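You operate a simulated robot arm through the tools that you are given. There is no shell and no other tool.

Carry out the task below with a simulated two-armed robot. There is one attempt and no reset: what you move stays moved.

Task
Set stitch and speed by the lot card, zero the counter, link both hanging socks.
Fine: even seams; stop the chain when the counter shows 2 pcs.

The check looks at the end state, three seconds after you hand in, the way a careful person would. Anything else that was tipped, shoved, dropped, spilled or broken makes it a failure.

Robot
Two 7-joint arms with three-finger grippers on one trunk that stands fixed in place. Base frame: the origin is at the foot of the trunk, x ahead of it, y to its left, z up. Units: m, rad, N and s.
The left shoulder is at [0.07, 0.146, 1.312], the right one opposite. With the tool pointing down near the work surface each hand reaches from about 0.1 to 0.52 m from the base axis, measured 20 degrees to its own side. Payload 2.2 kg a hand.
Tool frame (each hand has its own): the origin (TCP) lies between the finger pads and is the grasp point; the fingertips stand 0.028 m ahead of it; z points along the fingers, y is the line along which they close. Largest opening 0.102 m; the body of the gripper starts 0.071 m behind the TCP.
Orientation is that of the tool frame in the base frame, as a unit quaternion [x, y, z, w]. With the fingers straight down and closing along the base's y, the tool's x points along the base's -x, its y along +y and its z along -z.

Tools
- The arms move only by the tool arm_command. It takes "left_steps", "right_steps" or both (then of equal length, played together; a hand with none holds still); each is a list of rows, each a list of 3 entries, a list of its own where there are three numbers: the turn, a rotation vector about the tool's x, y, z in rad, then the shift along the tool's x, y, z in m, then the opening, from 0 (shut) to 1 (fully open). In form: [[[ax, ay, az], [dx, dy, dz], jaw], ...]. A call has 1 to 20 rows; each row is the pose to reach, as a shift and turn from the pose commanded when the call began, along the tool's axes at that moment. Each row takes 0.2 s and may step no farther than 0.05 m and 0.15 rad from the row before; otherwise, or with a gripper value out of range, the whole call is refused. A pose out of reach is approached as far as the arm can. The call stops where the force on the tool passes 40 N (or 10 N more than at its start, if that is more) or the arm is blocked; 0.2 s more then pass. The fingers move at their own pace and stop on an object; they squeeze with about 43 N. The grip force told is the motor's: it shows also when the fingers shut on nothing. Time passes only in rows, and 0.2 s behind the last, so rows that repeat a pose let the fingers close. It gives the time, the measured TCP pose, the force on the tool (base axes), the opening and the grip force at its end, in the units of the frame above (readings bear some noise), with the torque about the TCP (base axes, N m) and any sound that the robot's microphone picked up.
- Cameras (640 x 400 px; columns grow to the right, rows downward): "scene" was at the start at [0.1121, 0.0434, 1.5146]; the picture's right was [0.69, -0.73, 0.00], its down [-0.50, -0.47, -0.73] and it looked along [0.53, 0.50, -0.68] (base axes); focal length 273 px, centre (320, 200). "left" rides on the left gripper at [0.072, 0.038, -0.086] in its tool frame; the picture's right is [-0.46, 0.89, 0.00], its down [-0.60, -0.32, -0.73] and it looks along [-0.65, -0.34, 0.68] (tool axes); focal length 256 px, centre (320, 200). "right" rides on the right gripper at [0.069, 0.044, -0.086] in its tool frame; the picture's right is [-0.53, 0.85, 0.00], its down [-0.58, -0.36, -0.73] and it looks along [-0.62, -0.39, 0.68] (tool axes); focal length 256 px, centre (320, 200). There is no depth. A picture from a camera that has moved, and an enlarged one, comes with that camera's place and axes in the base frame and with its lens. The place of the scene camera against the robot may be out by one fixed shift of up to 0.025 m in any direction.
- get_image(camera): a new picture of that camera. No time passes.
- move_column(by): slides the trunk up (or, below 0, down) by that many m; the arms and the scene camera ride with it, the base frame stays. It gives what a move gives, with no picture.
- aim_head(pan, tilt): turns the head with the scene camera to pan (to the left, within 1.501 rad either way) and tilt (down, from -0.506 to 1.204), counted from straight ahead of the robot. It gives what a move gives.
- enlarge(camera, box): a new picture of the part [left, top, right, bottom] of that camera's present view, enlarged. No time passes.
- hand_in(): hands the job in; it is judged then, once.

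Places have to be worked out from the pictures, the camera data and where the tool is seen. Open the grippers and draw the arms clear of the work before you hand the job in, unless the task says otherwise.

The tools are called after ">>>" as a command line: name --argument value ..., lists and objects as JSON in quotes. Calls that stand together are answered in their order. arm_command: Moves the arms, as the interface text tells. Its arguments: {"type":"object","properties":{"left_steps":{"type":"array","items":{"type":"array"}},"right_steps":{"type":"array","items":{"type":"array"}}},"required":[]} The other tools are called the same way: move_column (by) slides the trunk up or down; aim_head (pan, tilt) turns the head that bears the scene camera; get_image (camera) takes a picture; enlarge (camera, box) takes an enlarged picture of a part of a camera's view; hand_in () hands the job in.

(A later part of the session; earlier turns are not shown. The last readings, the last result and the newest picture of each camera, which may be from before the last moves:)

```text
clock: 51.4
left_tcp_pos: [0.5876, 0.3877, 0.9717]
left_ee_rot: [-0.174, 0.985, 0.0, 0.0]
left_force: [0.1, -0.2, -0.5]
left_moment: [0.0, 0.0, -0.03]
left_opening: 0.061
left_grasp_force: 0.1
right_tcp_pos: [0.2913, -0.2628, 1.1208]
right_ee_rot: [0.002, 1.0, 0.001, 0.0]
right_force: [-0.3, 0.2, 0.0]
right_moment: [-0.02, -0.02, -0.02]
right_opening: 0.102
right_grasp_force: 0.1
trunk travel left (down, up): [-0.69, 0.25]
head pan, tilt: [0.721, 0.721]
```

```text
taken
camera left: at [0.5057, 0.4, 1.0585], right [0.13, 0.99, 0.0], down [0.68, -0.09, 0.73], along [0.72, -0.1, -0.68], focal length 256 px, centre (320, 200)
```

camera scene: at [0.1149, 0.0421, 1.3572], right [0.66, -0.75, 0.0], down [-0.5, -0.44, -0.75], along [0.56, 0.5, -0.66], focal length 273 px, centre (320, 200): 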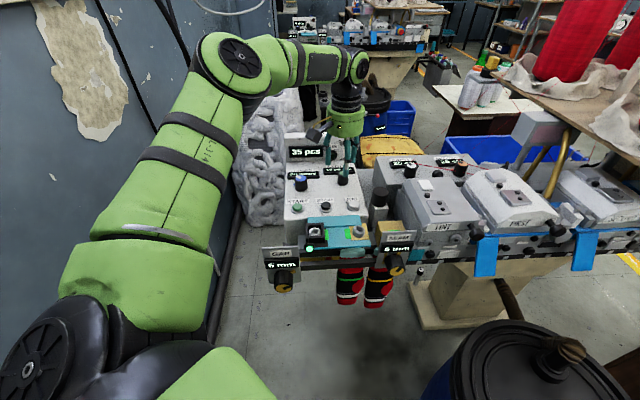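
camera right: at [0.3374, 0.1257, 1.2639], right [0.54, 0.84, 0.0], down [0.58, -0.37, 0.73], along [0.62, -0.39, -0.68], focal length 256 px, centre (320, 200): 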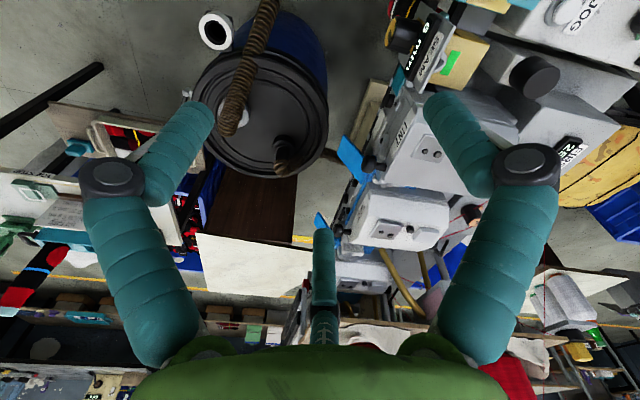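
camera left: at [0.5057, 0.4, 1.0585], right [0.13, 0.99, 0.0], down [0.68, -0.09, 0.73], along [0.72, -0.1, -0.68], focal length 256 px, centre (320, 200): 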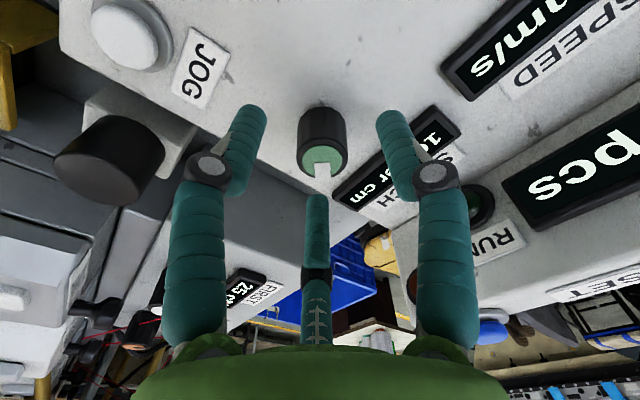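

Slight overshoot (~3 mm); I correct, close on the knob and turn it one presumed step (0.785 rad) counter-clockwise.

>>> arm_command --left_steps '[[[0, 0, 0], [0.0019, 0.0034, -0.002], 0.6], [[0, 0, 0], [0.0019, 0.0034, -0.002], 0.6], [[0, 0, 0], [0.0019, 0.0034, -0.002], 0.45], [[0, 0, 0], [0.0019, 0.0034, -0.002], 0.3], [[0, 0, 0], [0.0019, 0.0034, -0.002], 0.1], [[0, 0, 0], [0.0019, 0.0034, -0.002], 0.1], [[0, 0, -0.13], [0.0019, 0.0034, -0.002], 0.1], [[0, 0, -0.26], [0.0019, 0.0034, -0.002], 0.1], [[0, 0, -0.39], [0.0019, 0.0034, -0.002], 0.1], [[0, 0, -0.52], [0.0019, 0.0034, -0.002], 0.1], [[0, 0, -0.65], [0.0019, 0.0034, -0.002], 0.1], [[0, 0, -0.785], [0.0019, 0.0034, -0.002], 0.1], [[0, 0, -0.785], [0.0019, 0.0034, -0.002], 0.1]]'

>>> get_image --camera "left"

>>> enlarge --camera "scene" --box '[280, 130, 420, 230]'

```text
clock: 54.2
left_tcp_pos: [0.5859, 0.3888, 0.9756]
left_ee_rot: [-0.537, 0.843, -0.001, 0.0]
left_force: [12.3, -13.6, -0.2]
left_moment: [-0.27, -0.49, 0.03]
left_opening: 0.0255
left_grasp_force: 45.1
right_tcp_pos: [0.2941, -0.266, 1.1192]
right_ee_rot: [0.0, 1.0, 0.002, -0.002]
right_force: [-0.1, -0.2, -0.3]
right_moment: [0.02, 0.03, 0.01]
right_opening: 0.1021
right_grasp_force: 0.1
trunk travel left (down, up): [-0.69, 0.25]
head pan, tilt: [0.721, 0.721]
```

```text
taken
camera left: at [0.52, 0.3409, 1.0617], right [-0.61, 0.79, 0.0], down [0.54, 0.41, 0.73], along [0.58, 0.44, -0.68], focal length 256 px, centre (320, 200)
```

left: 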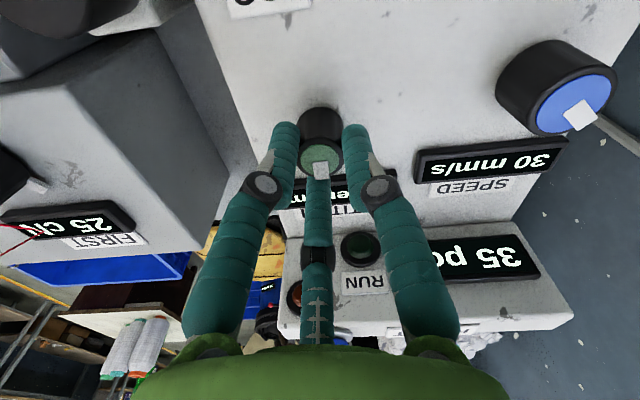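

```text
4.00 times, centred on (350, 180) of scene
camera zoom: at [0.1183, 0.0387, 1.357], right [0.66, -0.75, 0.0], down [-0.5, -0.43, -0.75], along [0.56, 0.5, -0.66], focal length 1092 px, centre (200, 280)
```

zoom: 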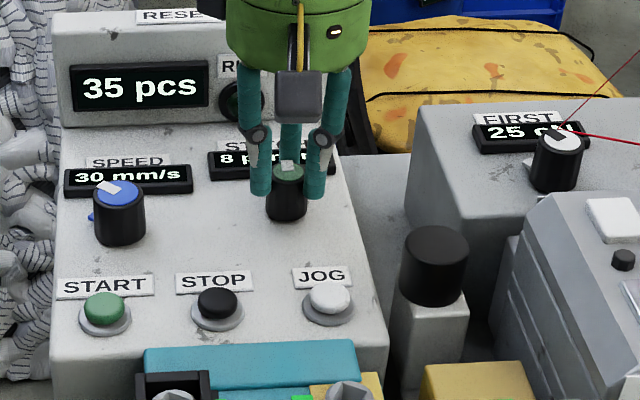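

STITCH now shows 8. I turn one more step (0.785 rad) the same way.

>>> arm_command --left_steps '[[[0, 0, -0.13], [0, 0, 0], 0.1], [[0, 0, -0.26], [0, 0, 0], 0.1], [[0, 0, -0.39], [0, 0, 0], 0.1], [[0, 0, -0.52], [0, 0, 0], 0.1], [[0, 0, -0.65], [0, 0, 0], 0.1], [[0, 0, -0.785], [0, 0, 0], 0.1], [[0, 0, -0.785], [0, 0, 0], 0.1]]'

>>> get_image --camera "left"

>>> enlarge --camera "scene" --box '[280, 130, 420, 230]'

```text
clock: 55.8
left_tcp_pos: [0.586, 0.3899, 0.9769]
left_ee_rot: [0.82, -0.572, -0.001, -0.001]
left_force: [12.3, -9.5, -1.9]
left_moment: [-0.45, -0.32, 0.04]
left_opening: 0.0253
left_grasp_force: 45.3
right_tcp_pos: [0.2952, -0.2641, 1.1182]
right_ee_rot: [0.001, 1.0, 0.001, -0.002]
right_force: [0.1, 0.5, -0.2]
right_moment: [0.0, 0.04, -0.02]
right_opening: 0.102
right_grasp_force: 0.1
trunk travel left (down, up): [-0.69, 0.25]
head pan, tilt: [0.721, 0.721]
```

```text
taken
camera left: at [0.5743, 0.3095, 1.0617], right [-0.99, 0.13, 0.0], down [0.09, 0.68, 0.73], along [0.09, 0.73, -0.68], focal length 256 px, centre (320, 200)
```

left: 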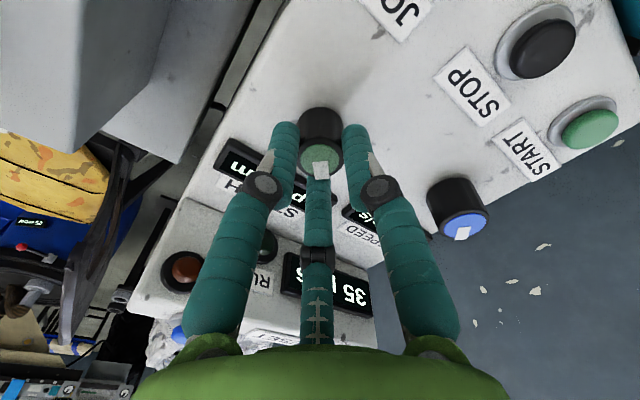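

```text
4.00 times, centred on (350, 180) of scene
camera zoom: at [0.1185, 0.0399, 1.357], right [0.66, -0.75, 0.0], down [-0.5, -0.43, -0.75], along [0.56, 0.5, -0.66], focal length 1092 px, centre (200, 280)
```

zoom: 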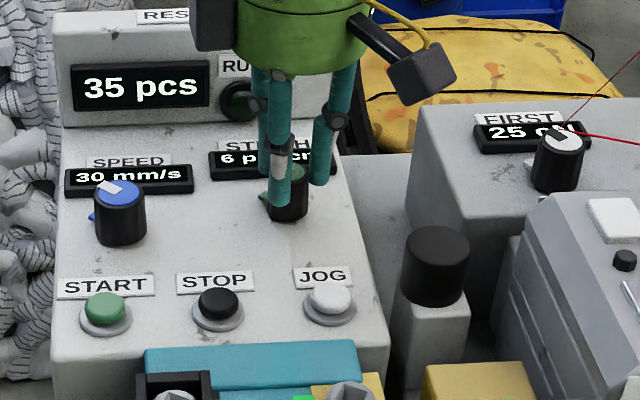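

STITCH shows 6. I release and lift straight up, then confirm both readings.

>>> arm_command --left_steps '[[[0, 0, 0], [0, 0, 0], 0.3], [[0, 0, 0], [0, 0, 0], 0.6], [[0, 0, 0], [0, 0, 0], 0.6], [[0, 0, 0], [0, 0, -0.02], 0.6], [[0, 0, 0], [0, 0, -0.05], 0.6], [[0, 0, 0], [0, 0, -0.085], 0.6], [[0, 0, 0], [0, 0, -0.115], 0.6], [[0, 0, 0], [0, 0, -0.115], 0.6]]'

>>> get_image --camera "left"

>>> enlarge --camera "scene" --box '[270, 120, 410, 220]'

```text
clock: 57.6
left_tcp_pos: [0.5826, 0.3904, 1.0906]
left_ee_rot: [0.82, -0.572, 0.0, 0.0]
left_force: [-0.3, 0.4, -0.1]
left_moment: [-0.02, 0.01, 0.01]
left_opening: 0.061
left_grasp_force: 0.1
right_tcp_pos: [0.2913, -0.2622, 1.119]
right_ee_rot: [0.001, 1.0, -0.001, -0.001]
right_force: [0.8, -0.2, -0.3]
right_moment: [0.01, -0.02, -0.01]
right_opening: 0.1019
right_grasp_force: 0.0
trunk travel left (down, up): [-0.69, 0.25]
head pan, tilt: [0.721, 0.721]
```

```text
taken
camera left: at [0.5718, 0.3092, 1.1775], right [-0.99, 0.13, 0.0], down [0.09, 0.68, 0.73], along [0.1, 0.72, -0.68], focal length 256 px, centre (320, 200)
```

left: 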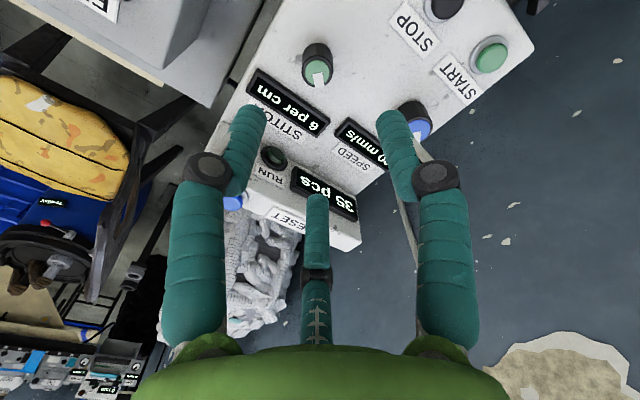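

```text
4.00 times, centred on (340, 170) of scene
camera zoom: at [0.1155, 0.0424, 1.3571], right [0.66, -0.75, 0.0], down [-0.5, -0.44, -0.75], along [0.56, 0.5, -0.66], focal length 1092 px, centre (240, 320)
```

zoom: 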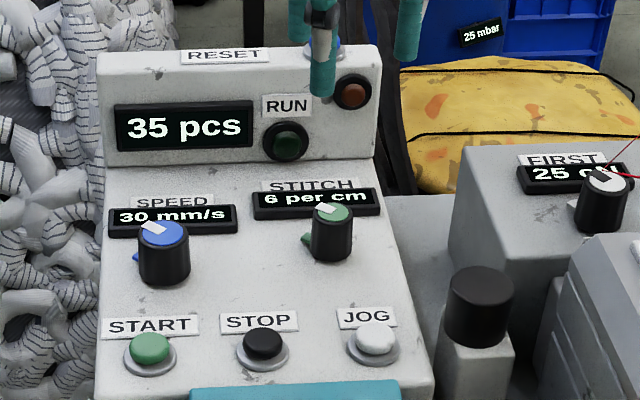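

Both settings match the card: SPEED 30 mm/s, STITCH 6 per cm. Now RESET at ≈(0.679,0.475,1.014): it's beyond tool-down reach, so I shut the jaws and tilt the tool ~0.75 rad outward while moving to hover ~5 cm above it.

>>> arm_command --left_steps '[[[0, 0, 0], [0, 0, 0], 0.2], [[0.1235, -0.0178, 0], [-0.0072, -0.0167, 0], 0], [[0.247, -0.0355, 0], [-0.0144, -0.0334, 0], 0], [[0.3705, -0.0533, 0], [-0.0217, -0.0501, 0], 0], [[0.494, -0.071, 0], [-0.0289, -0.0668, 0], 0], [[0.6175, -0.0888, 0], [-0.0361, -0.0835, 0], 0], [[0.741, -0.1065, 0], [-0.0433, -0.1002, 0], 0], [[0.741, -0.1065, 0], [-0.0433, -0.1002, 0], 0], [[0.741, -0.1065, 0], [-0.0433, -0.1002, 0], 0]]'

>>> get_image --camera "left"

>>> enlarge --camera "scene" --box '[260, 60, 440, 190]'

```text
clock: 59.6
left_tcp_pos: [0.6618, 0.4653, 1.0915]
left_ee_rot: [0.762, -0.533, 0.165, -0.327]
left_force: [0.0, -0.6, 0.0]
left_moment: [-0.01, 0.04, 0.0]
left_opening: 0.0022
left_grasp_force: 31.2
right_tcp_pos: [0.2918, -0.2625, 1.1212]
right_ee_rot: [0.0, 1.0, 0.001, 0.0]
right_force: [0.4, -0.3, 0.1]
right_moment: [0.03, -0.01, -0.02]
right_opening: 0.1019
right_grasp_force: 0.0
trunk travel left (down, up): [-0.69, 0.25]
head pan, tilt: [0.721, 0.721]
```

```text
taken
camera left: at [0.6098, 0.3638, 1.1208], right [-0.8, 0.23, -0.55], down [-0.44, 0.39, 0.81], along [0.41, 0.89, -0.21], focal length 256 px, centre (320, 200)
```

left: 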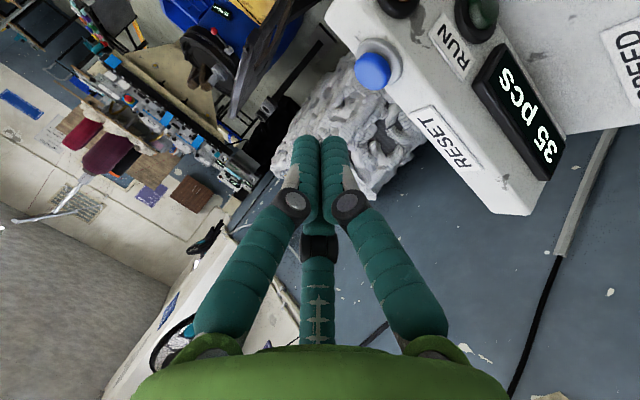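

```text
3.08 times, centred on (350, 125) of scene
camera zoom: at [0.1152, 0.0421, 1.3572], right [0.66, -0.75, 0.0], down [-0.5, -0.44, -0.75], along [0.56, 0.5, -0.66], focal length 840 px, centre (228, 431)
```

zoom: 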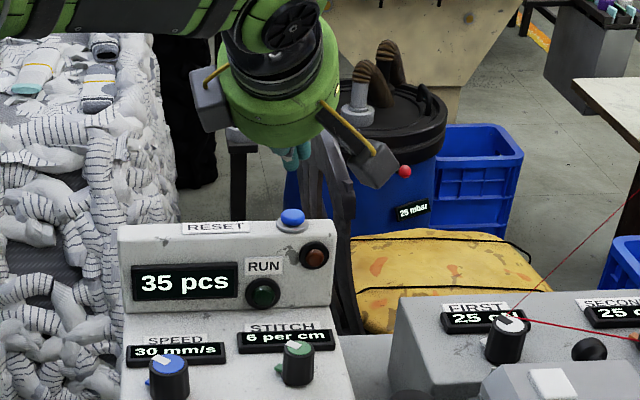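

Tip is directly above RESET (tip ≈(0.679,0.474,1.071)). I lower straight down in small steps to press it by a few mm.

>>> arm_command --left_steps '[[[0, 0, 0], [0.0019, 0.0135, 0.0146], 0], [[0, 0, 0], [0.0039, 0.027, 0.0292], 0], [[0, 0, 0], [0.0047, 0.0324, 0.035], 0], [[0, 0, 0], [0.0051, 0.0357, 0.0387], 0], [[0, 0, 0], [0.0054, 0.0378, 0.0409], 0], [[0, 0, 0], [0.0056, 0.0391, 0.0423], 0], [[0, 0, 0], [0.0058, 0.0405, 0.0438], 0], [[0, 0, 0], [0.0058, 0.0405, 0.0438], 0]]'

>>> enlarge --camera "scene" --box '[260, 60, 440, 190]'

>>> get_image --camera "left"

```text
clock: 61.4
left_tcp_pos: [0.658, 0.4645, 1.036]
left_ee_rot: [0.762, -0.533, 0.167, -0.329]
left_force: [-6.4, -2.6, 17.3]
left_moment: [0.01, -0.03, 0.04]
left_opening: 0.0019
left_grasp_force: 31.6
right_tcp_pos: [0.288, -0.2655, 1.1211]
right_ee_rot: [0.001, 1.0, 0.002, 0.001]
right_force: [0.2, -0.8, -0.4]
right_moment: [-0.02, -0.02, -0.02]
right_opening: 0.1023
right_grasp_force: 0.1
trunk travel left (down, up): [-0.69, 0.25]
head pan, tilt: [0.721, 0.721]
heard: click
```

```text
3.08 times, centred on (350, 125) of scene
camera zoom: at [0.1098, 0.0389, 1.3579], right [0.66, -0.75, 0.0], down [-0.49, -0.43, -0.75], along [0.57, 0.5, -0.66], focal length 840 px, centre (228, 431)
```

zoom: 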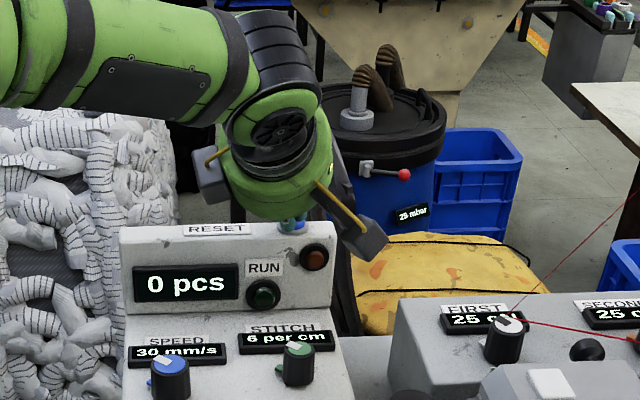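

```text
taken
camera left: at [0.6065, 0.3619, 1.0663], right [-0.8, 0.24, -0.56], down [-0.45, 0.39, 0.81], along [0.41, 0.89, -0.2], focal length 256 px, centre (320, 200)
```

left: 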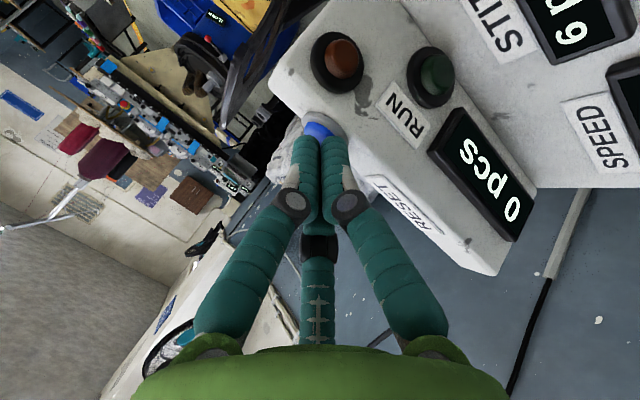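

Click heard and the counter reads 0 pcs. I lift straight back up off the button.

>>> arm_command --left_steps '[[[0, 0, 0], [-0.001, -0.0067, -0.0073], 0], [[0, 0, 0], [-0.0029, -0.0202, -0.0219], 0], [[0, 0, 0], [-0.0058, -0.0405, -0.0438], 0], [[0, 0, 0], [-0.0058, -0.0405, -0.0438], 0]]'

>>> enlarge --camera "scene" --box '[260, 60, 440, 190]'

```text
clock: 62.4
left_tcp_pos: [0.6614, 0.4696, 1.0899]
left_ee_rot: [0.763, -0.534, 0.165, -0.326]
left_force: [-0.6, 0.2, 0.4]
left_moment: [-0.01, 0.01, -0.03]
left_opening: 0.0022
left_grasp_force: 31.8
right_tcp_pos: [0.2917, -0.2625, 1.1199]
right_ee_rot: [0.001, 1.0, 0.0, 0.0]
right_force: [0.7, -0.3, -0.2]
right_moment: [-0.02, 0.01, 0.03]
right_opening: 0.1019
right_grasp_force: 0.1
trunk travel left (down, up): [-0.69, 0.25]
head pan, tilt: [0.721, 0.721]
```

```text
3.08 times, centred on (350, 125) of scene
camera zoom: at [0.1158, 0.0427, 1.3571], right [0.66, -0.75, 0.0], down [-0.5, -0.44, -0.75], along [0.56, 0.5, -0.66], focal length 840 px, centre (228, 431)
```

zoom: 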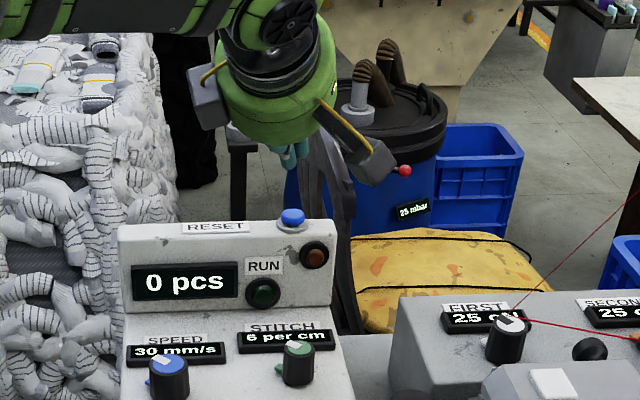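

RESET done. I untilt the hand back over the panel before going to START.

>>> arm_command --left_steps '[[[-0.1235, 0.0178, 0], [0.0072, 0.0121, -0.0121], 0], [[-0.247, 0.0355, 0], [0.0144, 0.0242, -0.0243], 0], [[-0.3705, 0.0533, 0], [0.0216, 0.0363, -0.0364], 0], [[-0.494, 0.071, 0], [0.0288, 0.0484, -0.0485], 0], [[-0.6175, 0.0888, 0], [0.036, 0.0605, -0.0607], 0], [[-0.741, 0.1065, 0], [0.0432, 0.0726, -0.0728], 0], [[-0.741, 0.1065, 0], [0.0432, 0.0726, -0.0728], 0]]'

>>> aim_head --pan 1.15 --tilt 0.72

>>> get_image --camera "scene"

```text
clock: 64.0
left_tcp_pos: [0.5835, 0.3885, 1.0931]
left_ee_rot: [0.819, -0.573, 0.0, 0.002]
left_force: [-0.8, -0.6, -1.2]
left_moment: [-0.01, 0.0, 0.01]
left_opening: 0.0018
left_grasp_force: 31.2
right_tcp_pos: [0.2906, -0.2635, 1.1199]
right_ee_rot: [0.001, 1.0, 0.001, 0.0]
right_force: [0.0, 0.1, -0.1]
right_moment: [-0.02, -0.04, 0.01]
right_opening: 0.102
right_grasp_force: 0.1
trunk travel left (down, up): [-0.69, 0.25]
head pan, tilt: [0.721, 0.721]
```

```text
clock: 64.8
left_tcp_pos: [0.5849, 0.3897, 1.092]
left_ee_rot: [0.819, -0.573, 0.001, 0.0]
left_force: [0.0, 0.3, 0.0]
left_moment: [0.04, -0.01, 0.02]
left_opening: 0.0021
left_grasp_force: 31.3
right_tcp_pos: [0.2906, -0.262, 1.1204]
right_ee_rot: [0.001, 1.0, 0.0, 0.0]
right_force: [0.1, 1.0, 0.1]
right_moment: [0.03, -0.03, 0.04]
right_opening: 0.102
right_grasp_force: 0.1
trunk travel left (down, up): [-0.69, 0.25]
head pan, tilt: [1.15, 0.721]
```

```text
taken
camera scene: at [0.0864, 0.0633, 1.3572], right [0.91, -0.41, 0.0], down [-0.27, -0.6, -0.75], along [0.31, 0.69, -0.66], focal length 273 px, centre (320, 200)
```

scene: 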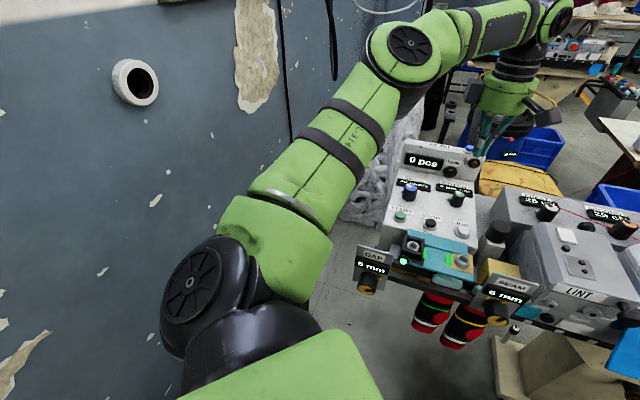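

Good view with the counter at 0. I move the closed hand to above START (0.433,0.409).

>>> arm_command --left_steps '[[[0, 0, 0], [-0.0139, 0.0273, 0], 0], [[0, 0, 0], [-0.0279, 0.0546, 0], 0], [[0, 0, 0], [-0.0418, 0.0818, 0.015], 0], [[0, 0, 0], [-0.0558, 0.1091, 0.035], 0], [[0, 0, 0], [-0.0697, 0.1364, 0.072], 0], [[0, 0, 0], [-0.0697, 0.1364, 0.072], 0], [[0, 0, 0], [-0.0697, 0.1364, 0.072], 0]]'

>>> get_image --camera "left"

>>> get_image --camera "scene"

```text
clock: 66.5
left_tcp_pos: [0.4294, 0.4059, 1.0197]
left_ee_rot: [0.82, -0.573, 0.001, 0.001]
left_force: [0.1, -0.1, -0.3]
left_moment: [0.0, 0.0, -0.02]
left_opening: 0.0021
left_grasp_force: 31.2
right_tcp_pos: [0.2917, -0.2631, 1.1212]
right_ee_rot: [0.0, 1.0, 0.0, 0.0]
right_force: [-0.1, -0.7, -0.3]
right_moment: [-0.03, 0.02, 0.01]
right_opening: 0.102
right_grasp_force: 0.1
trunk travel left (down, up): [-0.69, 0.25]
head pan, tilt: [1.15, 0.721]
```

```text
taken
camera left: at [0.4183, 0.3252, 1.1056], right [-0.99, 0.13, 0.0], down [0.09, 0.68, 0.73], along [0.1, 0.72, -0.68], focal length 256 px, centre (320, 200)
```

left: 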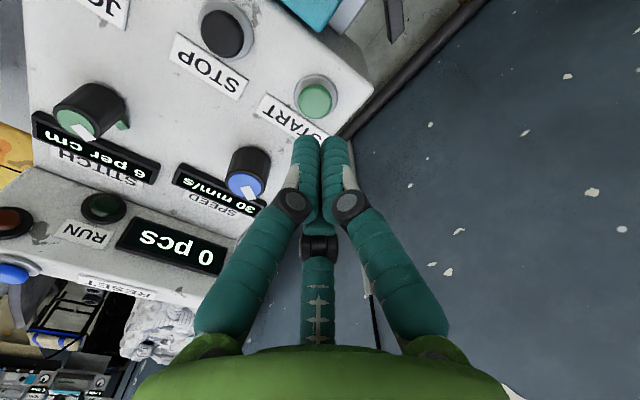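

```text
taken
camera scene: at [0.0858, 0.0634, 1.3572], right [0.91, -0.41, 0.0], down [-0.27, -0.6, -0.75], along [0.31, 0.69, -0.66], focal length 273 px, centre (320, 200)
```

scene: 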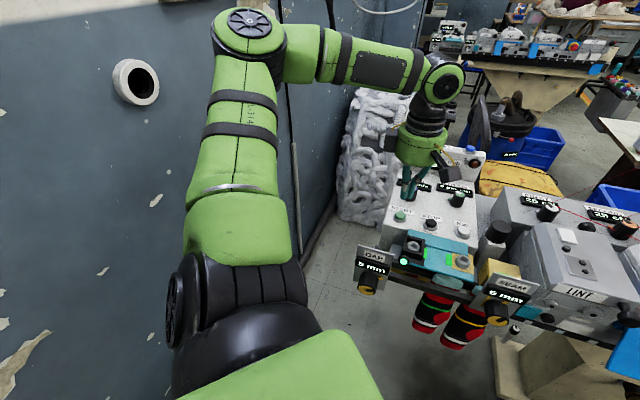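

START cap re-measures at (0.432,0.408,0.934). I correct 3 mm and press it gently.

>>> arm_command --left_steps '[[[0, 0, 0], [-0.0011, -0.0031, 0.02], 0], [[0, 0, 0], [-0.0011, -0.0031, 0.04], 0], [[0, 0, 0], [-0.0011, -0.0031, 0.053], 0], [[0, 0, 0], [-0.0011, -0.0031, 0.057], 0], [[0, 0, 0], [-0.0011, -0.0031, 0.06], 0], [[0, 0, 0], [-0.0011, -0.0031, 0.062], 0], [[0, 0, 0], [-0.0011, -0.0031, 0.05], 0]]'

>>> get_image --camera "scene"

>>> get_image --camera "left"

```text
clock: 68.0
left_tcp_pos: [0.4339, 0.4095, 0.9686]
left_ee_rot: [0.819, -0.573, -0.001, 0.0]
left_force: [-0.7, 0.0, 0.7]
left_moment: [-0.05, 0.02, -0.02]
left_opening: 0.0019
left_grasp_force: 31.9
right_tcp_pos: [0.2916, -0.262, 1.1197]
right_ee_rot: [0.001, 1.0, 0.0, 0.0]
right_force: [-0.7, 0.6, 0.4]
right_moment: [-0.02, -0.01, -0.04]
right_opening: 0.1021
right_grasp_force: 0.1
trunk travel left (down, up): [-0.69, 0.25]
head pan, tilt: [1.15, 0.721]
heard: click
```

```text
taken
camera scene: at [0.0865, 0.0638, 1.357], right [0.91, -0.41, 0.0], down [-0.27, -0.6, -0.75], along [0.31, 0.69, -0.66], focal length 273 px, centre (320, 200)
```

scene: 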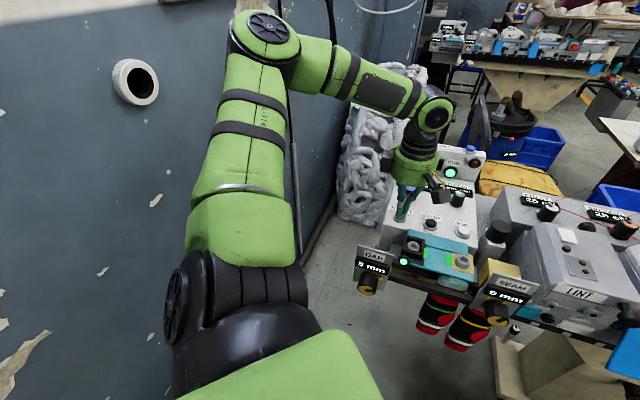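

```text
taken
camera left: at [0.4227, 0.3293, 1.0551], right [-0.99, 0.13, 0.0], down [0.09, 0.68, 0.73], along [0.1, 0.72, -0.68], focal length 256 px, centre (320, 200)
```

left: 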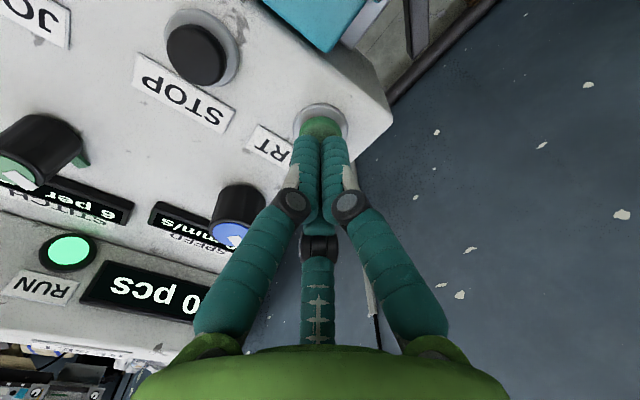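

RUN lamp is lit: the chain is running. I lift and move to hover 2 cm over STOP (0.480,0.362).

>>> arm_command --left_steps '[[[0, 0, 0], [0, 0, -0.03], 0], [[0, 0, 0], [0.03, -0.0134, -0.03], 0], [[0, 0, 0], [0.0608, -0.0269, -0.03], 0], [[0, 0, 0], [0.0608, -0.0269, -0.013], 0], [[0, 0, 0], [0.0608, -0.0269, -0.013], 0], [[0, 0, 0], [0.0608, -0.0269, -0.013], 0]]'

>>> get_image --camera "scene"

>>> get_image --camera "left"

```text
clock: 69.5
left_tcp_pos: [0.4809, 0.3619, 0.9851]
left_ee_rot: [0.82, -0.573, 0.0, 0.001]
left_force: [-0.3, 0.1, 0.6]
left_moment: [0.04, 0.02, -0.02]
left_opening: 0.0022
left_grasp_force: 31.6
right_tcp_pos: [0.2918, -0.2632, 1.1194]
right_ee_rot: [0.002, 1.0, 0.0, 0.0]
right_force: [0.7, 0.2, 0.2]
right_moment: [0.01, -0.02, 0.01]
right_opening: 0.1022
right_grasp_force: 0.0
trunk travel left (down, up): [-0.69, 0.25]
head pan, tilt: [1.15, 0.721]
```

```text
taken
camera scene: at [0.0862, 0.0632, 1.3572], right [0.91, -0.41, 0.0], down [-0.27, -0.6, -0.75], along [0.31, 0.69, -0.66], focal length 273 px, centre (320, 200)
```

scene: 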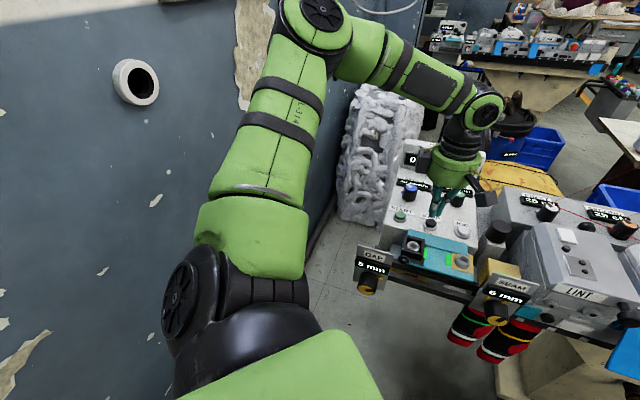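

```text
taken
camera left: at [0.469, 0.282, 1.0705], right [-0.99, 0.13, 0.0], down [0.09, 0.68, 0.73], along [0.1, 0.72, -0.68], focal length 256 px, centre (320, 200)
```

left: 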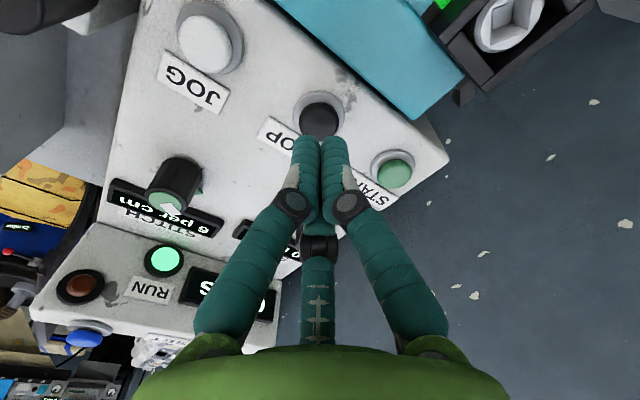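

The socks are travelling along the rail and counter shows 0. I lower to ~1 cm above STOP and wait, checking regularly.

>>> arm_command --left_steps '[[[0, 0, 0], [0, 0, 0.006], 0], [[0, 0, 0], [0, 0, 0.012], 0], [[0, 0, 0], [0, 0, 0.012], 0], [[0, 0, 0], [0, 0, 0.012], 0], [[0, 0, 0], [0, 0, 0.012], 0], [[0, 0, 0], [0, 0, 0.012], 0], [[0, 0, 0], [0, 0, 0.012], 0], [[0, 0, 0], [0, 0, 0.012], 0], [[0, 0, 0], [0, 0, 0.012], 0], [[0, 0, 0], [0, 0, 0.012], 0]]'

>>> get_image --camera "scene"

>>> enlarge --camera "scene" --box '[380, 130, 520, 230]'

```text
clock: 71.7
left_tcp_pos: [0.481, 0.3625, 0.9713]
left_ee_rot: [0.82, -0.573, -0.001, 0.0]
left_force: [-0.1, -0.5, -0.2]
left_moment: [0.02, 0.0, 0.04]
left_opening: 0.0022
left_grasp_force: 31.4
right_tcp_pos: [0.2909, -0.2631, 1.1202]
right_ee_rot: [0.001, 1.0, 0.0, -0.001]
right_force: [-0.5, 0.9, -0.2]
right_moment: [-0.02, 0.02, 0.0]
right_opening: 0.102
right_grasp_force: 0.1
trunk travel left (down, up): [-0.69, 0.25]
head pan, tilt: [1.15, 0.721]
```

```text
taken
camera scene: at [0.0863, 0.0634, 1.3572], right [0.91, -0.41, 0.0], down [-0.27, -0.6, -0.75], along [0.31, 0.69, -0.66], focal length 273 px, centre (320, 200)
```

scene: 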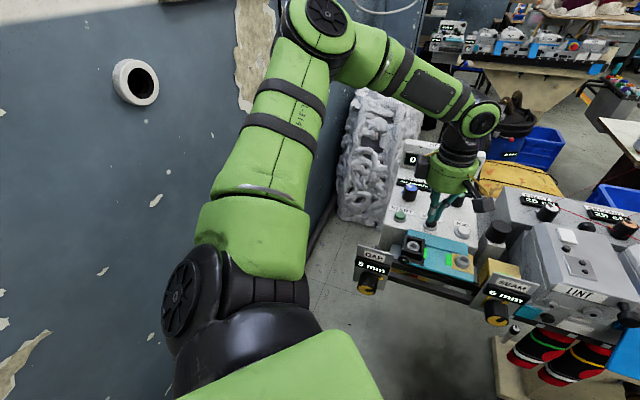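

```text
4.00 times, centred on (450, 180) of scene
camera zoom: at [0.0863, 0.0634, 1.3572], right [0.91, -0.41, 0.0], down [-0.27, -0.6, -0.75], along [0.31, 0.69, -0.66], focal length 1092 px, centre (-200, 280)
```

zoom: 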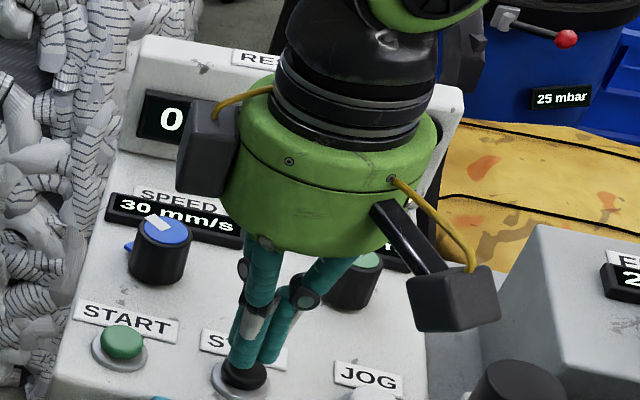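

Digit "0" is visible beside the hand. I keep holding above STOP and let time run, in ~3 s slices.

>>> arm_command --left_steps '[[[0, 0, 0], [0, 0, 0], 0], [[0, 0, 0], [0, 0, 0], 0], [[0, 0, 0], [0, 0, 0], 0], [[0, 0, 0], [0, 0, 0], 0], [[0, 0, 0], [0, 0, 0], 0], [[0, 0, 0], [0, 0, 0], 0], [[0, 0, 0], [0, 0, 0], 0], [[0, 0, 0], [0, 0, 0], 0], [[0, 0, 0], [0, 0, 0], 0], [[0, 0, 0], [0, 0, 0], 0], [[0, 0, 0], [0, 0, 0], 0], [[0, 0, 0], [0, 0, 0], 0], [[0, 0, 0], [0, 0, 0], 0], [[0, 0, 0], [0, 0, 0], 0], [[0, 0, 0], [0, 0, 0], 0]]'

>>> get_image --camera "scene"

>>> enlarge --camera "scene" --box '[380, 130, 520, 230]'

>>> get_image --camera "right"

```text
clock: 74.8
left_tcp_pos: [0.4809, 0.3627, 0.9709]
left_ee_rot: [0.82, -0.573, -0.001, 0.0]
left_force: [-0.3, -0.3, -0.9]
left_moment: [-0.02, -0.03, -0.01]
left_opening: 0.002
left_grasp_force: 31.6
right_tcp_pos: [0.2914, -0.2636, 1.1197]
right_ee_rot: [0.001, 1.0, -0.001, 0.001]
right_force: [0.6, 0.7, 0.4]
right_moment: [0.01, -0.02, 0.0]
right_opening: 0.1019
right_grasp_force: 0.1
trunk travel left (down, up): [-0.69, 0.25]
head pan, tilt: [1.15, 0.721]
```

```text
taken
camera scene: at [0.0863, 0.0634, 1.3572], right [0.91, -0.41, 0.0], down [-0.27, -0.6, -0.75], along [0.31, 0.69, -0.66], focal length 273 px, centre (320, 200)
```

scene: 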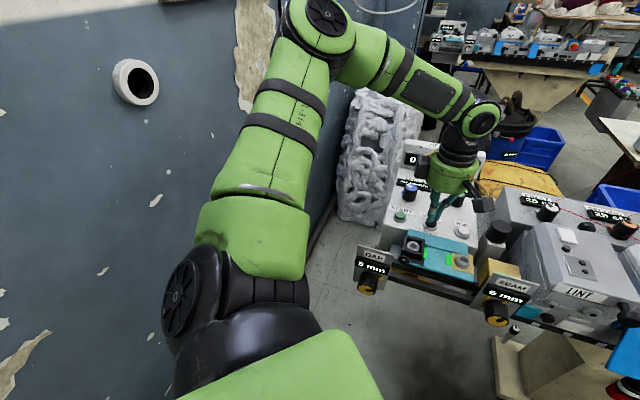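

```text
4.00 times, centred on (450, 180) of scene
camera zoom: at [0.0863, 0.0634, 1.3572], right [0.91, -0.41, 0.0], down [-0.27, -0.6, -0.75], along [0.31, 0.69, -0.66], focal length 1092 px, centre (-200, 280)
```

zoom: 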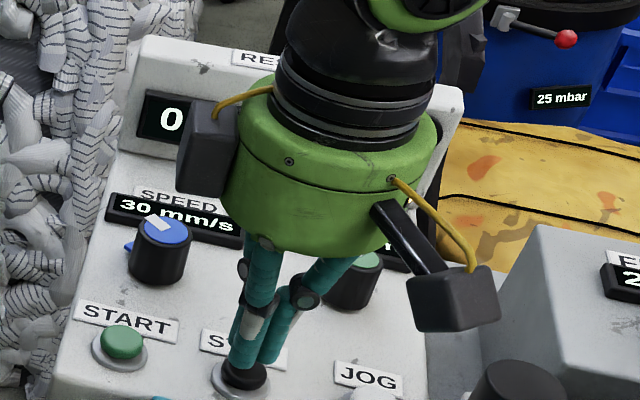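

```text
taken
camera right: at [0.2234, -0.2188, 1.205], right [0.54, 0.84, 0.0], down [0.58, -0.37, 0.73], along [0.62, -0.39, -0.68], focal length 256 px, centre (320, 200)
```

right: 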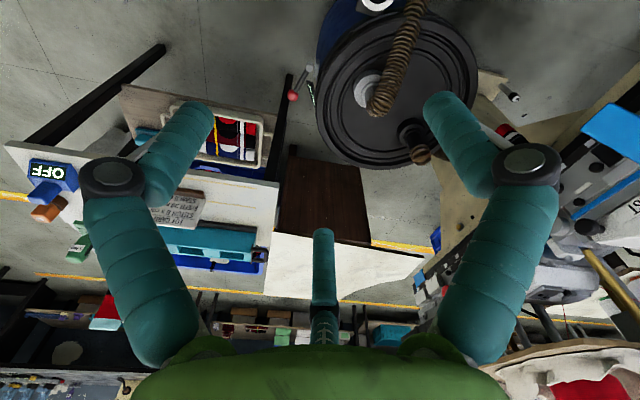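

Counter still 0 and the socks moving into the LINT/FIRST heads. Continue holding.

>>> arm_command --left_steps '[[[0, 0, 0], [0, 0, 0], 0], [[0, 0, 0], [0, 0, 0], 0], [[0, 0, 0], [0, 0, 0], 0], [[0, 0, 0], [0, 0, 0], 0], [[0, 0, 0], [0, 0, 0], 0], [[0, 0, 0], [0, 0, 0], 0], [[0, 0, 0], [0, 0, 0], 0], [[0, 0, 0], [0, 0, 0], 0], [[0, 0, 0], [0, 0, 0], 0], [[0, 0, 0], [0, 0, 0], 0], [[0, 0, 0], [0, 0, 0], 0], [[0, 0, 0], [0, 0, 0], 0], [[0, 0, 0], [0, 0, 0], 0], [[0, 0, 0], [0, 0, 0], 0], [[0, 0, 0], [0, 0, 0], 0]]'

>>> enlarge --camera "scene" --box '[380, 130, 520, 230]'

>>> get_image --camera "right"

>>> get_image --camera "left"

```text
clock: 78.0
left_tcp_pos: [0.4808, 0.3628, 0.9707]
left_ee_rot: [0.819, -0.573, 0.0, 0.0]
left_force: [0.4, -0.4, 0.3]
left_moment: [-0.01, 0.0, 0.0]
left_opening: 0.0022
left_grasp_force: 31.0
right_tcp_pos: [0.2919, -0.2616, 1.1185]
right_ee_rot: [0.001, 1.0, 0.0, 0.0]
right_force: [-0.2, -0.3, 0.0]
right_moment: [-0.01, -0.01, -0.03]
right_opening: 0.1019
right_grasp_force: 0.0
trunk travel left (down, up): [-0.69, 0.25]
head pan, tilt: [1.15, 0.721]
```

```text
4.00 times, centred on (450, 180) of scene
camera zoom: at [0.0863, 0.0634, 1.3572], right [0.91, -0.41, 0.0], down [-0.27, -0.6, -0.75], along [0.31, 0.69, -0.66], focal length 1092 px, centre (-200, 280)
```

zoom: 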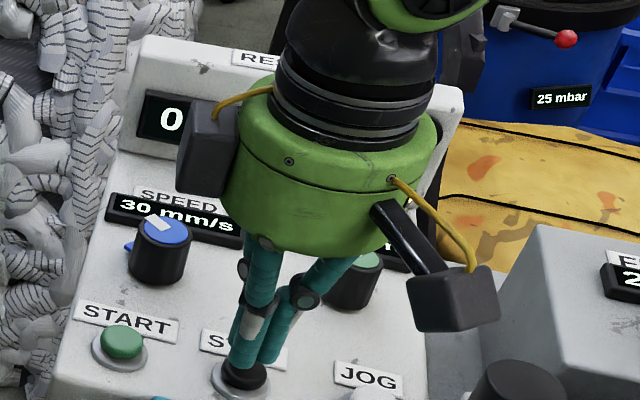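

```text
taken
camera right: at [0.2234, -0.2188, 1.205], right [0.54, 0.84, 0.0], down [0.58, -0.37, 0.73], along [0.62, -0.39, -0.68], focal length 256 px, centre (320, 200)
```

right: 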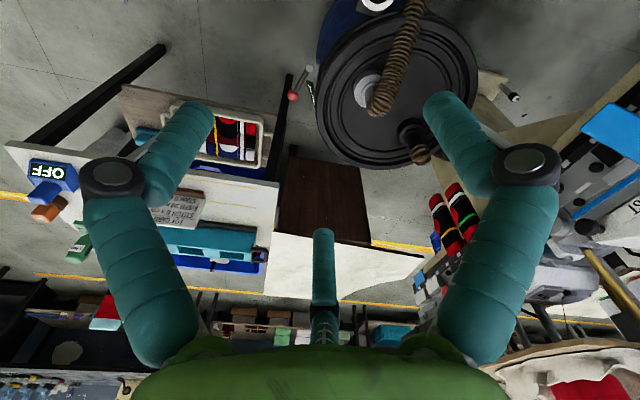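

```text
taken
camera left: at [0.4696, 0.2819, 1.0572], right [-0.99, 0.13, 0.0], down [0.09, 0.68, 0.73], along [0.1, 0.72, -0.68], focal length 256 px, centre (320, 200)
```

left: 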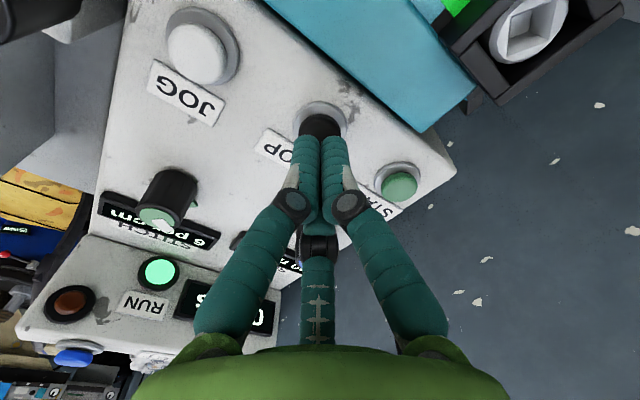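

The right camera shows both socks travelling along the rail. Counter still 0; I keep waiting in ~2 s slices.

>>> arm_command --left_steps '[[[0, 0, 0], [0, 0, 0], 0], [[0, 0, 0], [0, 0, 0], 0], [[0, 0, 0], [0, 0, 0], 0], [[0, 0, 0], [0, 0, 0], 0], [[0, 0, 0], [0, 0, 0], 0], [[0, 0, 0], [0, 0, 0], 0], [[0, 0, 0], [0, 0, 0], 0], [[0, 0, 0], [0, 0, 0], 0], [[0, 0, 0], [0, 0, 0], 0], [[0, 0, 0], [0, 0, 0], 0]]'

>>> enlarge --camera "scene" --box '[380, 130, 520, 230]'

>>> get_image --camera "right"

```text
clock: 80.2
left_tcp_pos: [0.4803, 0.362, 0.9714]
left_ee_rot: [0.82, -0.572, 0.0, 0.001]
left_force: [0.1, 0.2, -0.8]
left_moment: [-0.02, 0.0, 0.0]
left_opening: 0.0021
left_grasp_force: 32.3
right_tcp_pos: [0.291, -0.2638, 1.1197]
right_ee_rot: [0.001, 1.0, -0.001, 0.0]
right_force: [0.4, 0.5, 0.4]
right_moment: [0.0, -0.01, 0.0]
right_opening: 0.102
right_grasp_force: 0.1
trunk travel left (down, up): [-0.69, 0.25]
head pan, tilt: [1.15, 0.721]
```

```text
4.00 times, centred on (450, 180) of scene
camera zoom: at [0.0863, 0.0634, 1.3572], right [0.91, -0.41, 0.0], down [-0.27, -0.6, -0.75], along [0.31, 0.69, -0.66], focal length 1092 px, centre (-200, 280)
```

zoom: 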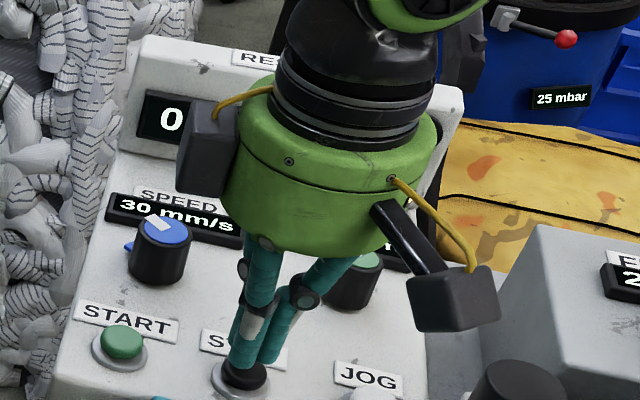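

```text
taken
camera right: at [0.2234, -0.2188, 1.205], right [0.54, 0.84, 0.0], down [0.58, -0.37, 0.73], along [0.62, -0.39, -0.68], focal length 256 px, centre (320, 200)
```

right: 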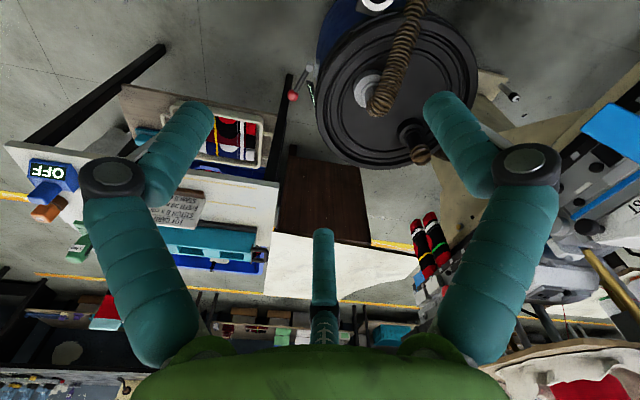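

Still 0; socks progressing. Another slice.

>>> arm_command --left_steps '[[[0, 0, 0], [0, 0, 0], 0], [[0, 0, 0], [0, 0, 0], 0], [[0, 0, 0], [0, 0, 0], 0], [[0, 0, 0], [0, 0, 0], 0], [[0, 0, 0], [0, 0, 0], 0], [[0, 0, 0], [0, 0, 0], 0], [[0, 0, 0], [0, 0, 0], 0], [[0, 0, 0], [0, 0, 0], 0], [[0, 0, 0], [0, 0, 0], 0]]'

>>> enlarge --camera "scene" --box '[380, 130, 520, 230]'

>>> enlarge --camera "right" --box '[360, 180, 500, 320]'

```text
clock: 82.2
left_tcp_pos: [0.4809, 0.3634, 0.971]
left_ee_rot: [0.82, -0.572, 0.0, -0.001]
left_force: [0.1, 0.3, 0.1]
left_moment: [-0.02, 0.02, 0.01]
left_opening: 0.0019
left_grasp_force: 31.6
right_tcp_pos: [0.2906, -0.2622, 1.1199]
right_ee_rot: [0.001, 1.0, 0.001, 0.0]
right_force: [0.0, -0.4, 0.0]
right_moment: [0.01, 0.0, 0.01]
right_opening: 0.102
right_grasp_force: 0.0
trunk travel left (down, up): [-0.69, 0.25]
head pan, tilt: [1.15, 0.721]
```

```text
4.00 times, centred on (450, 180) of scene
camera zoom: at [0.0863, 0.0634, 1.3572], right [0.91, -0.41, 0.0], down [-0.27, -0.6, -0.75], along [0.31, 0.69, -0.66], focal length 1092 px, centre (-200, 280)
```

zoom: 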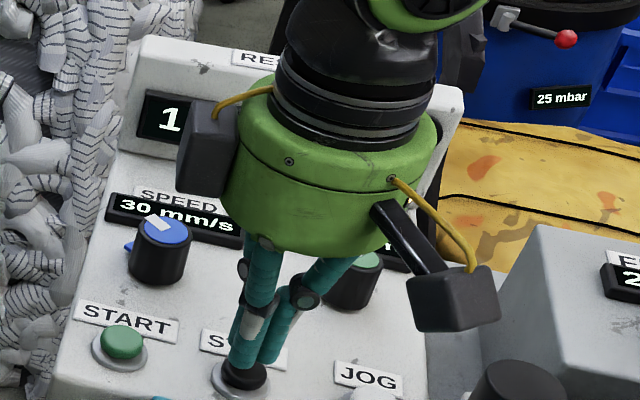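

```text
2.86 times, centred on (430, 250) of right
camera zoom: at [0.2234, -0.2188, 1.205], right [0.54, 0.84, 0.0], down [0.58, -0.37, 0.73], along [0.62, -0.39, -0.68], focal length 731 px, centre (6, 57)
```

zoom: 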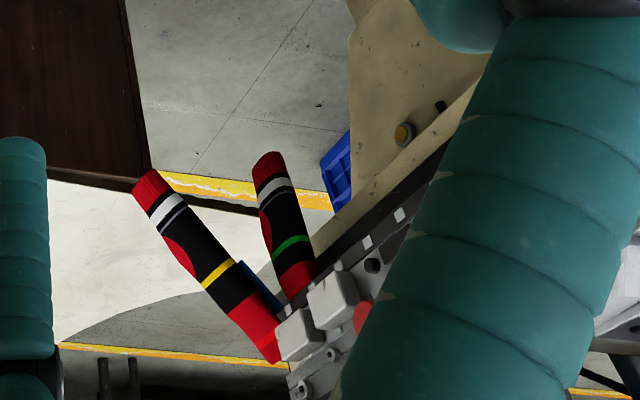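

Counter shows 1; the second (green) sock is near the end. I poll in short steps now.

>>> arm_command --left_steps '[[[0, 0, 0], [0, 0, 0], 0], [[0, 0, 0], [0, 0, 0], 0]]'

>>> enlarge --camera "scene" --box '[400, 140, 440, 170]'

>>> enlarge --camera "right" --box '[360, 180, 500, 320]'

```text
clock: 82.8
left_tcp_pos: [0.4817, 0.362, 0.9719]
left_ee_rot: [0.819, -0.573, 0.0, 0.0]
left_force: [0.3, -0.2, -0.1]
left_moment: [0.0, -0.03, -0.01]
left_opening: 0.0019
left_grasp_force: 31.5
right_tcp_pos: [0.2912, -0.2633, 1.1199]
right_ee_rot: [0.0, 1.0, 0.0, 0.0]
right_force: [-0.5, 0.8, 0.4]
right_moment: [0.02, 0.01, 0.02]
right_opening: 0.1022
right_grasp_force: 0.0
trunk travel left (down, up): [-0.69, 0.25]
head pan, tilt: [1.15, 0.721]
```

```text
13.33 times, centred on (420, 155) of scene
camera zoom: at [0.0863, 0.0634, 1.3572], right [0.91, -0.41, 0.0], down [-0.27, -0.6, -0.75], along [0.31, 0.69, -0.66], focal length 3641 px, centre (-1013, 800)
```

zoom: 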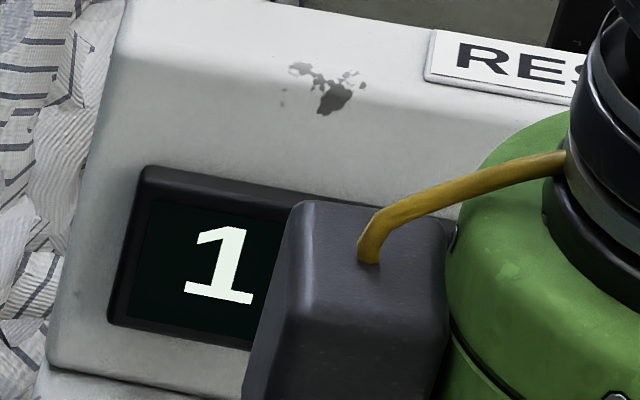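

```text
2.86 times, centred on (430, 250) of right
camera zoom: at [0.2234, -0.2188, 1.205], right [0.54, 0.84, 0.0], down [0.58, -0.37, 0.73], along [0.62, -0.39, -0.68], focal length 731 px, centre (6, 57)
```

zoom: 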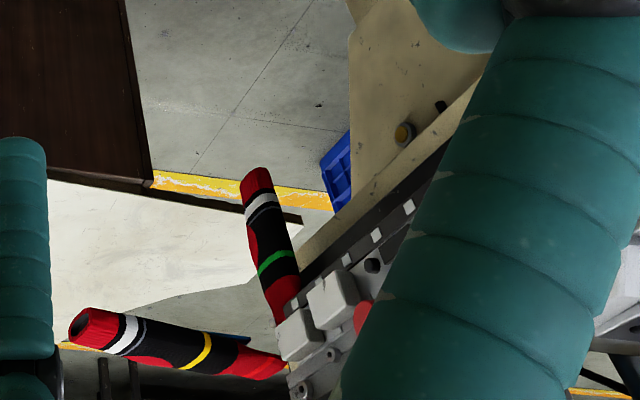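

Still 1; the first sock is tipping off the end, the green one follows. Poll again.

>>> arm_command --left_steps '[[[0, 0, 0], [0, 0, 0], 0]]'

>>> enlarge --camera "scene" --box '[400, 140, 440, 170]'

>>> enlarge --camera "right" --box '[360, 180, 500, 320]'

```text
clock: 83.2
left_tcp_pos: [0.4805, 0.3631, 0.9717]
left_ee_rot: [0.82, -0.573, 0.0, 0.0]
left_force: [0.0, -0.5, 0.3]
left_moment: [0.02, 0.04, 0.02]
left_opening: 0.0021
left_grasp_force: 32.0
right_tcp_pos: [0.2914, -0.2637, 1.1208]
right_ee_rot: [0.002, 1.0, 0.001, 0.0]
right_force: [-0.8, 0.0, 0.2]
right_moment: [-0.02, 0.01, 0.02]
right_opening: 0.1019
right_grasp_force: 0.1
trunk travel left (down, up): [-0.69, 0.25]
head pan, tilt: [1.15, 0.721]
```

```text
13.33 times, centred on (420, 155) of scene
camera zoom: at [0.0863, 0.0634, 1.3572], right [0.91, -0.41, 0.0], down [-0.27, -0.6, -0.75], along [0.31, 0.69, -0.66], focal length 3641 px, centre (-1013, 800)
```

zoom: 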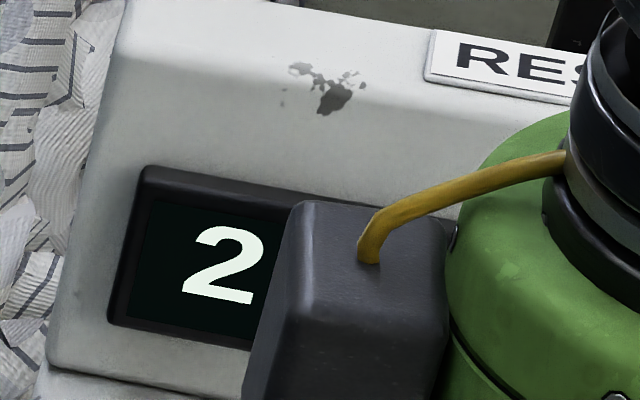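

```text
2.86 times, centred on (430, 250) of right
camera zoom: at [0.2234, -0.2188, 1.205], right [0.54, 0.84, 0.0], down [0.58, -0.37, 0.73], along [0.62, -0.39, -0.68], focal length 731 px, centre (6, 57)
```

zoom: 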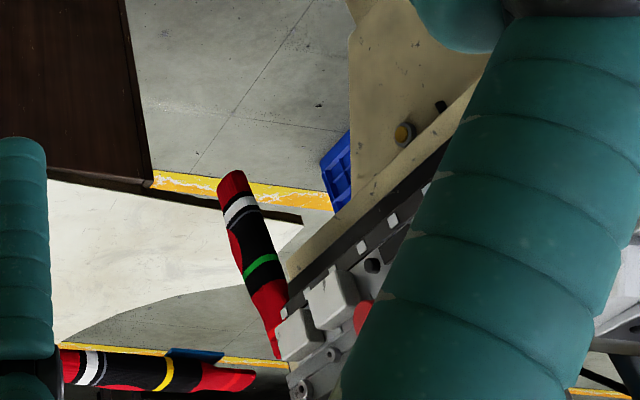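

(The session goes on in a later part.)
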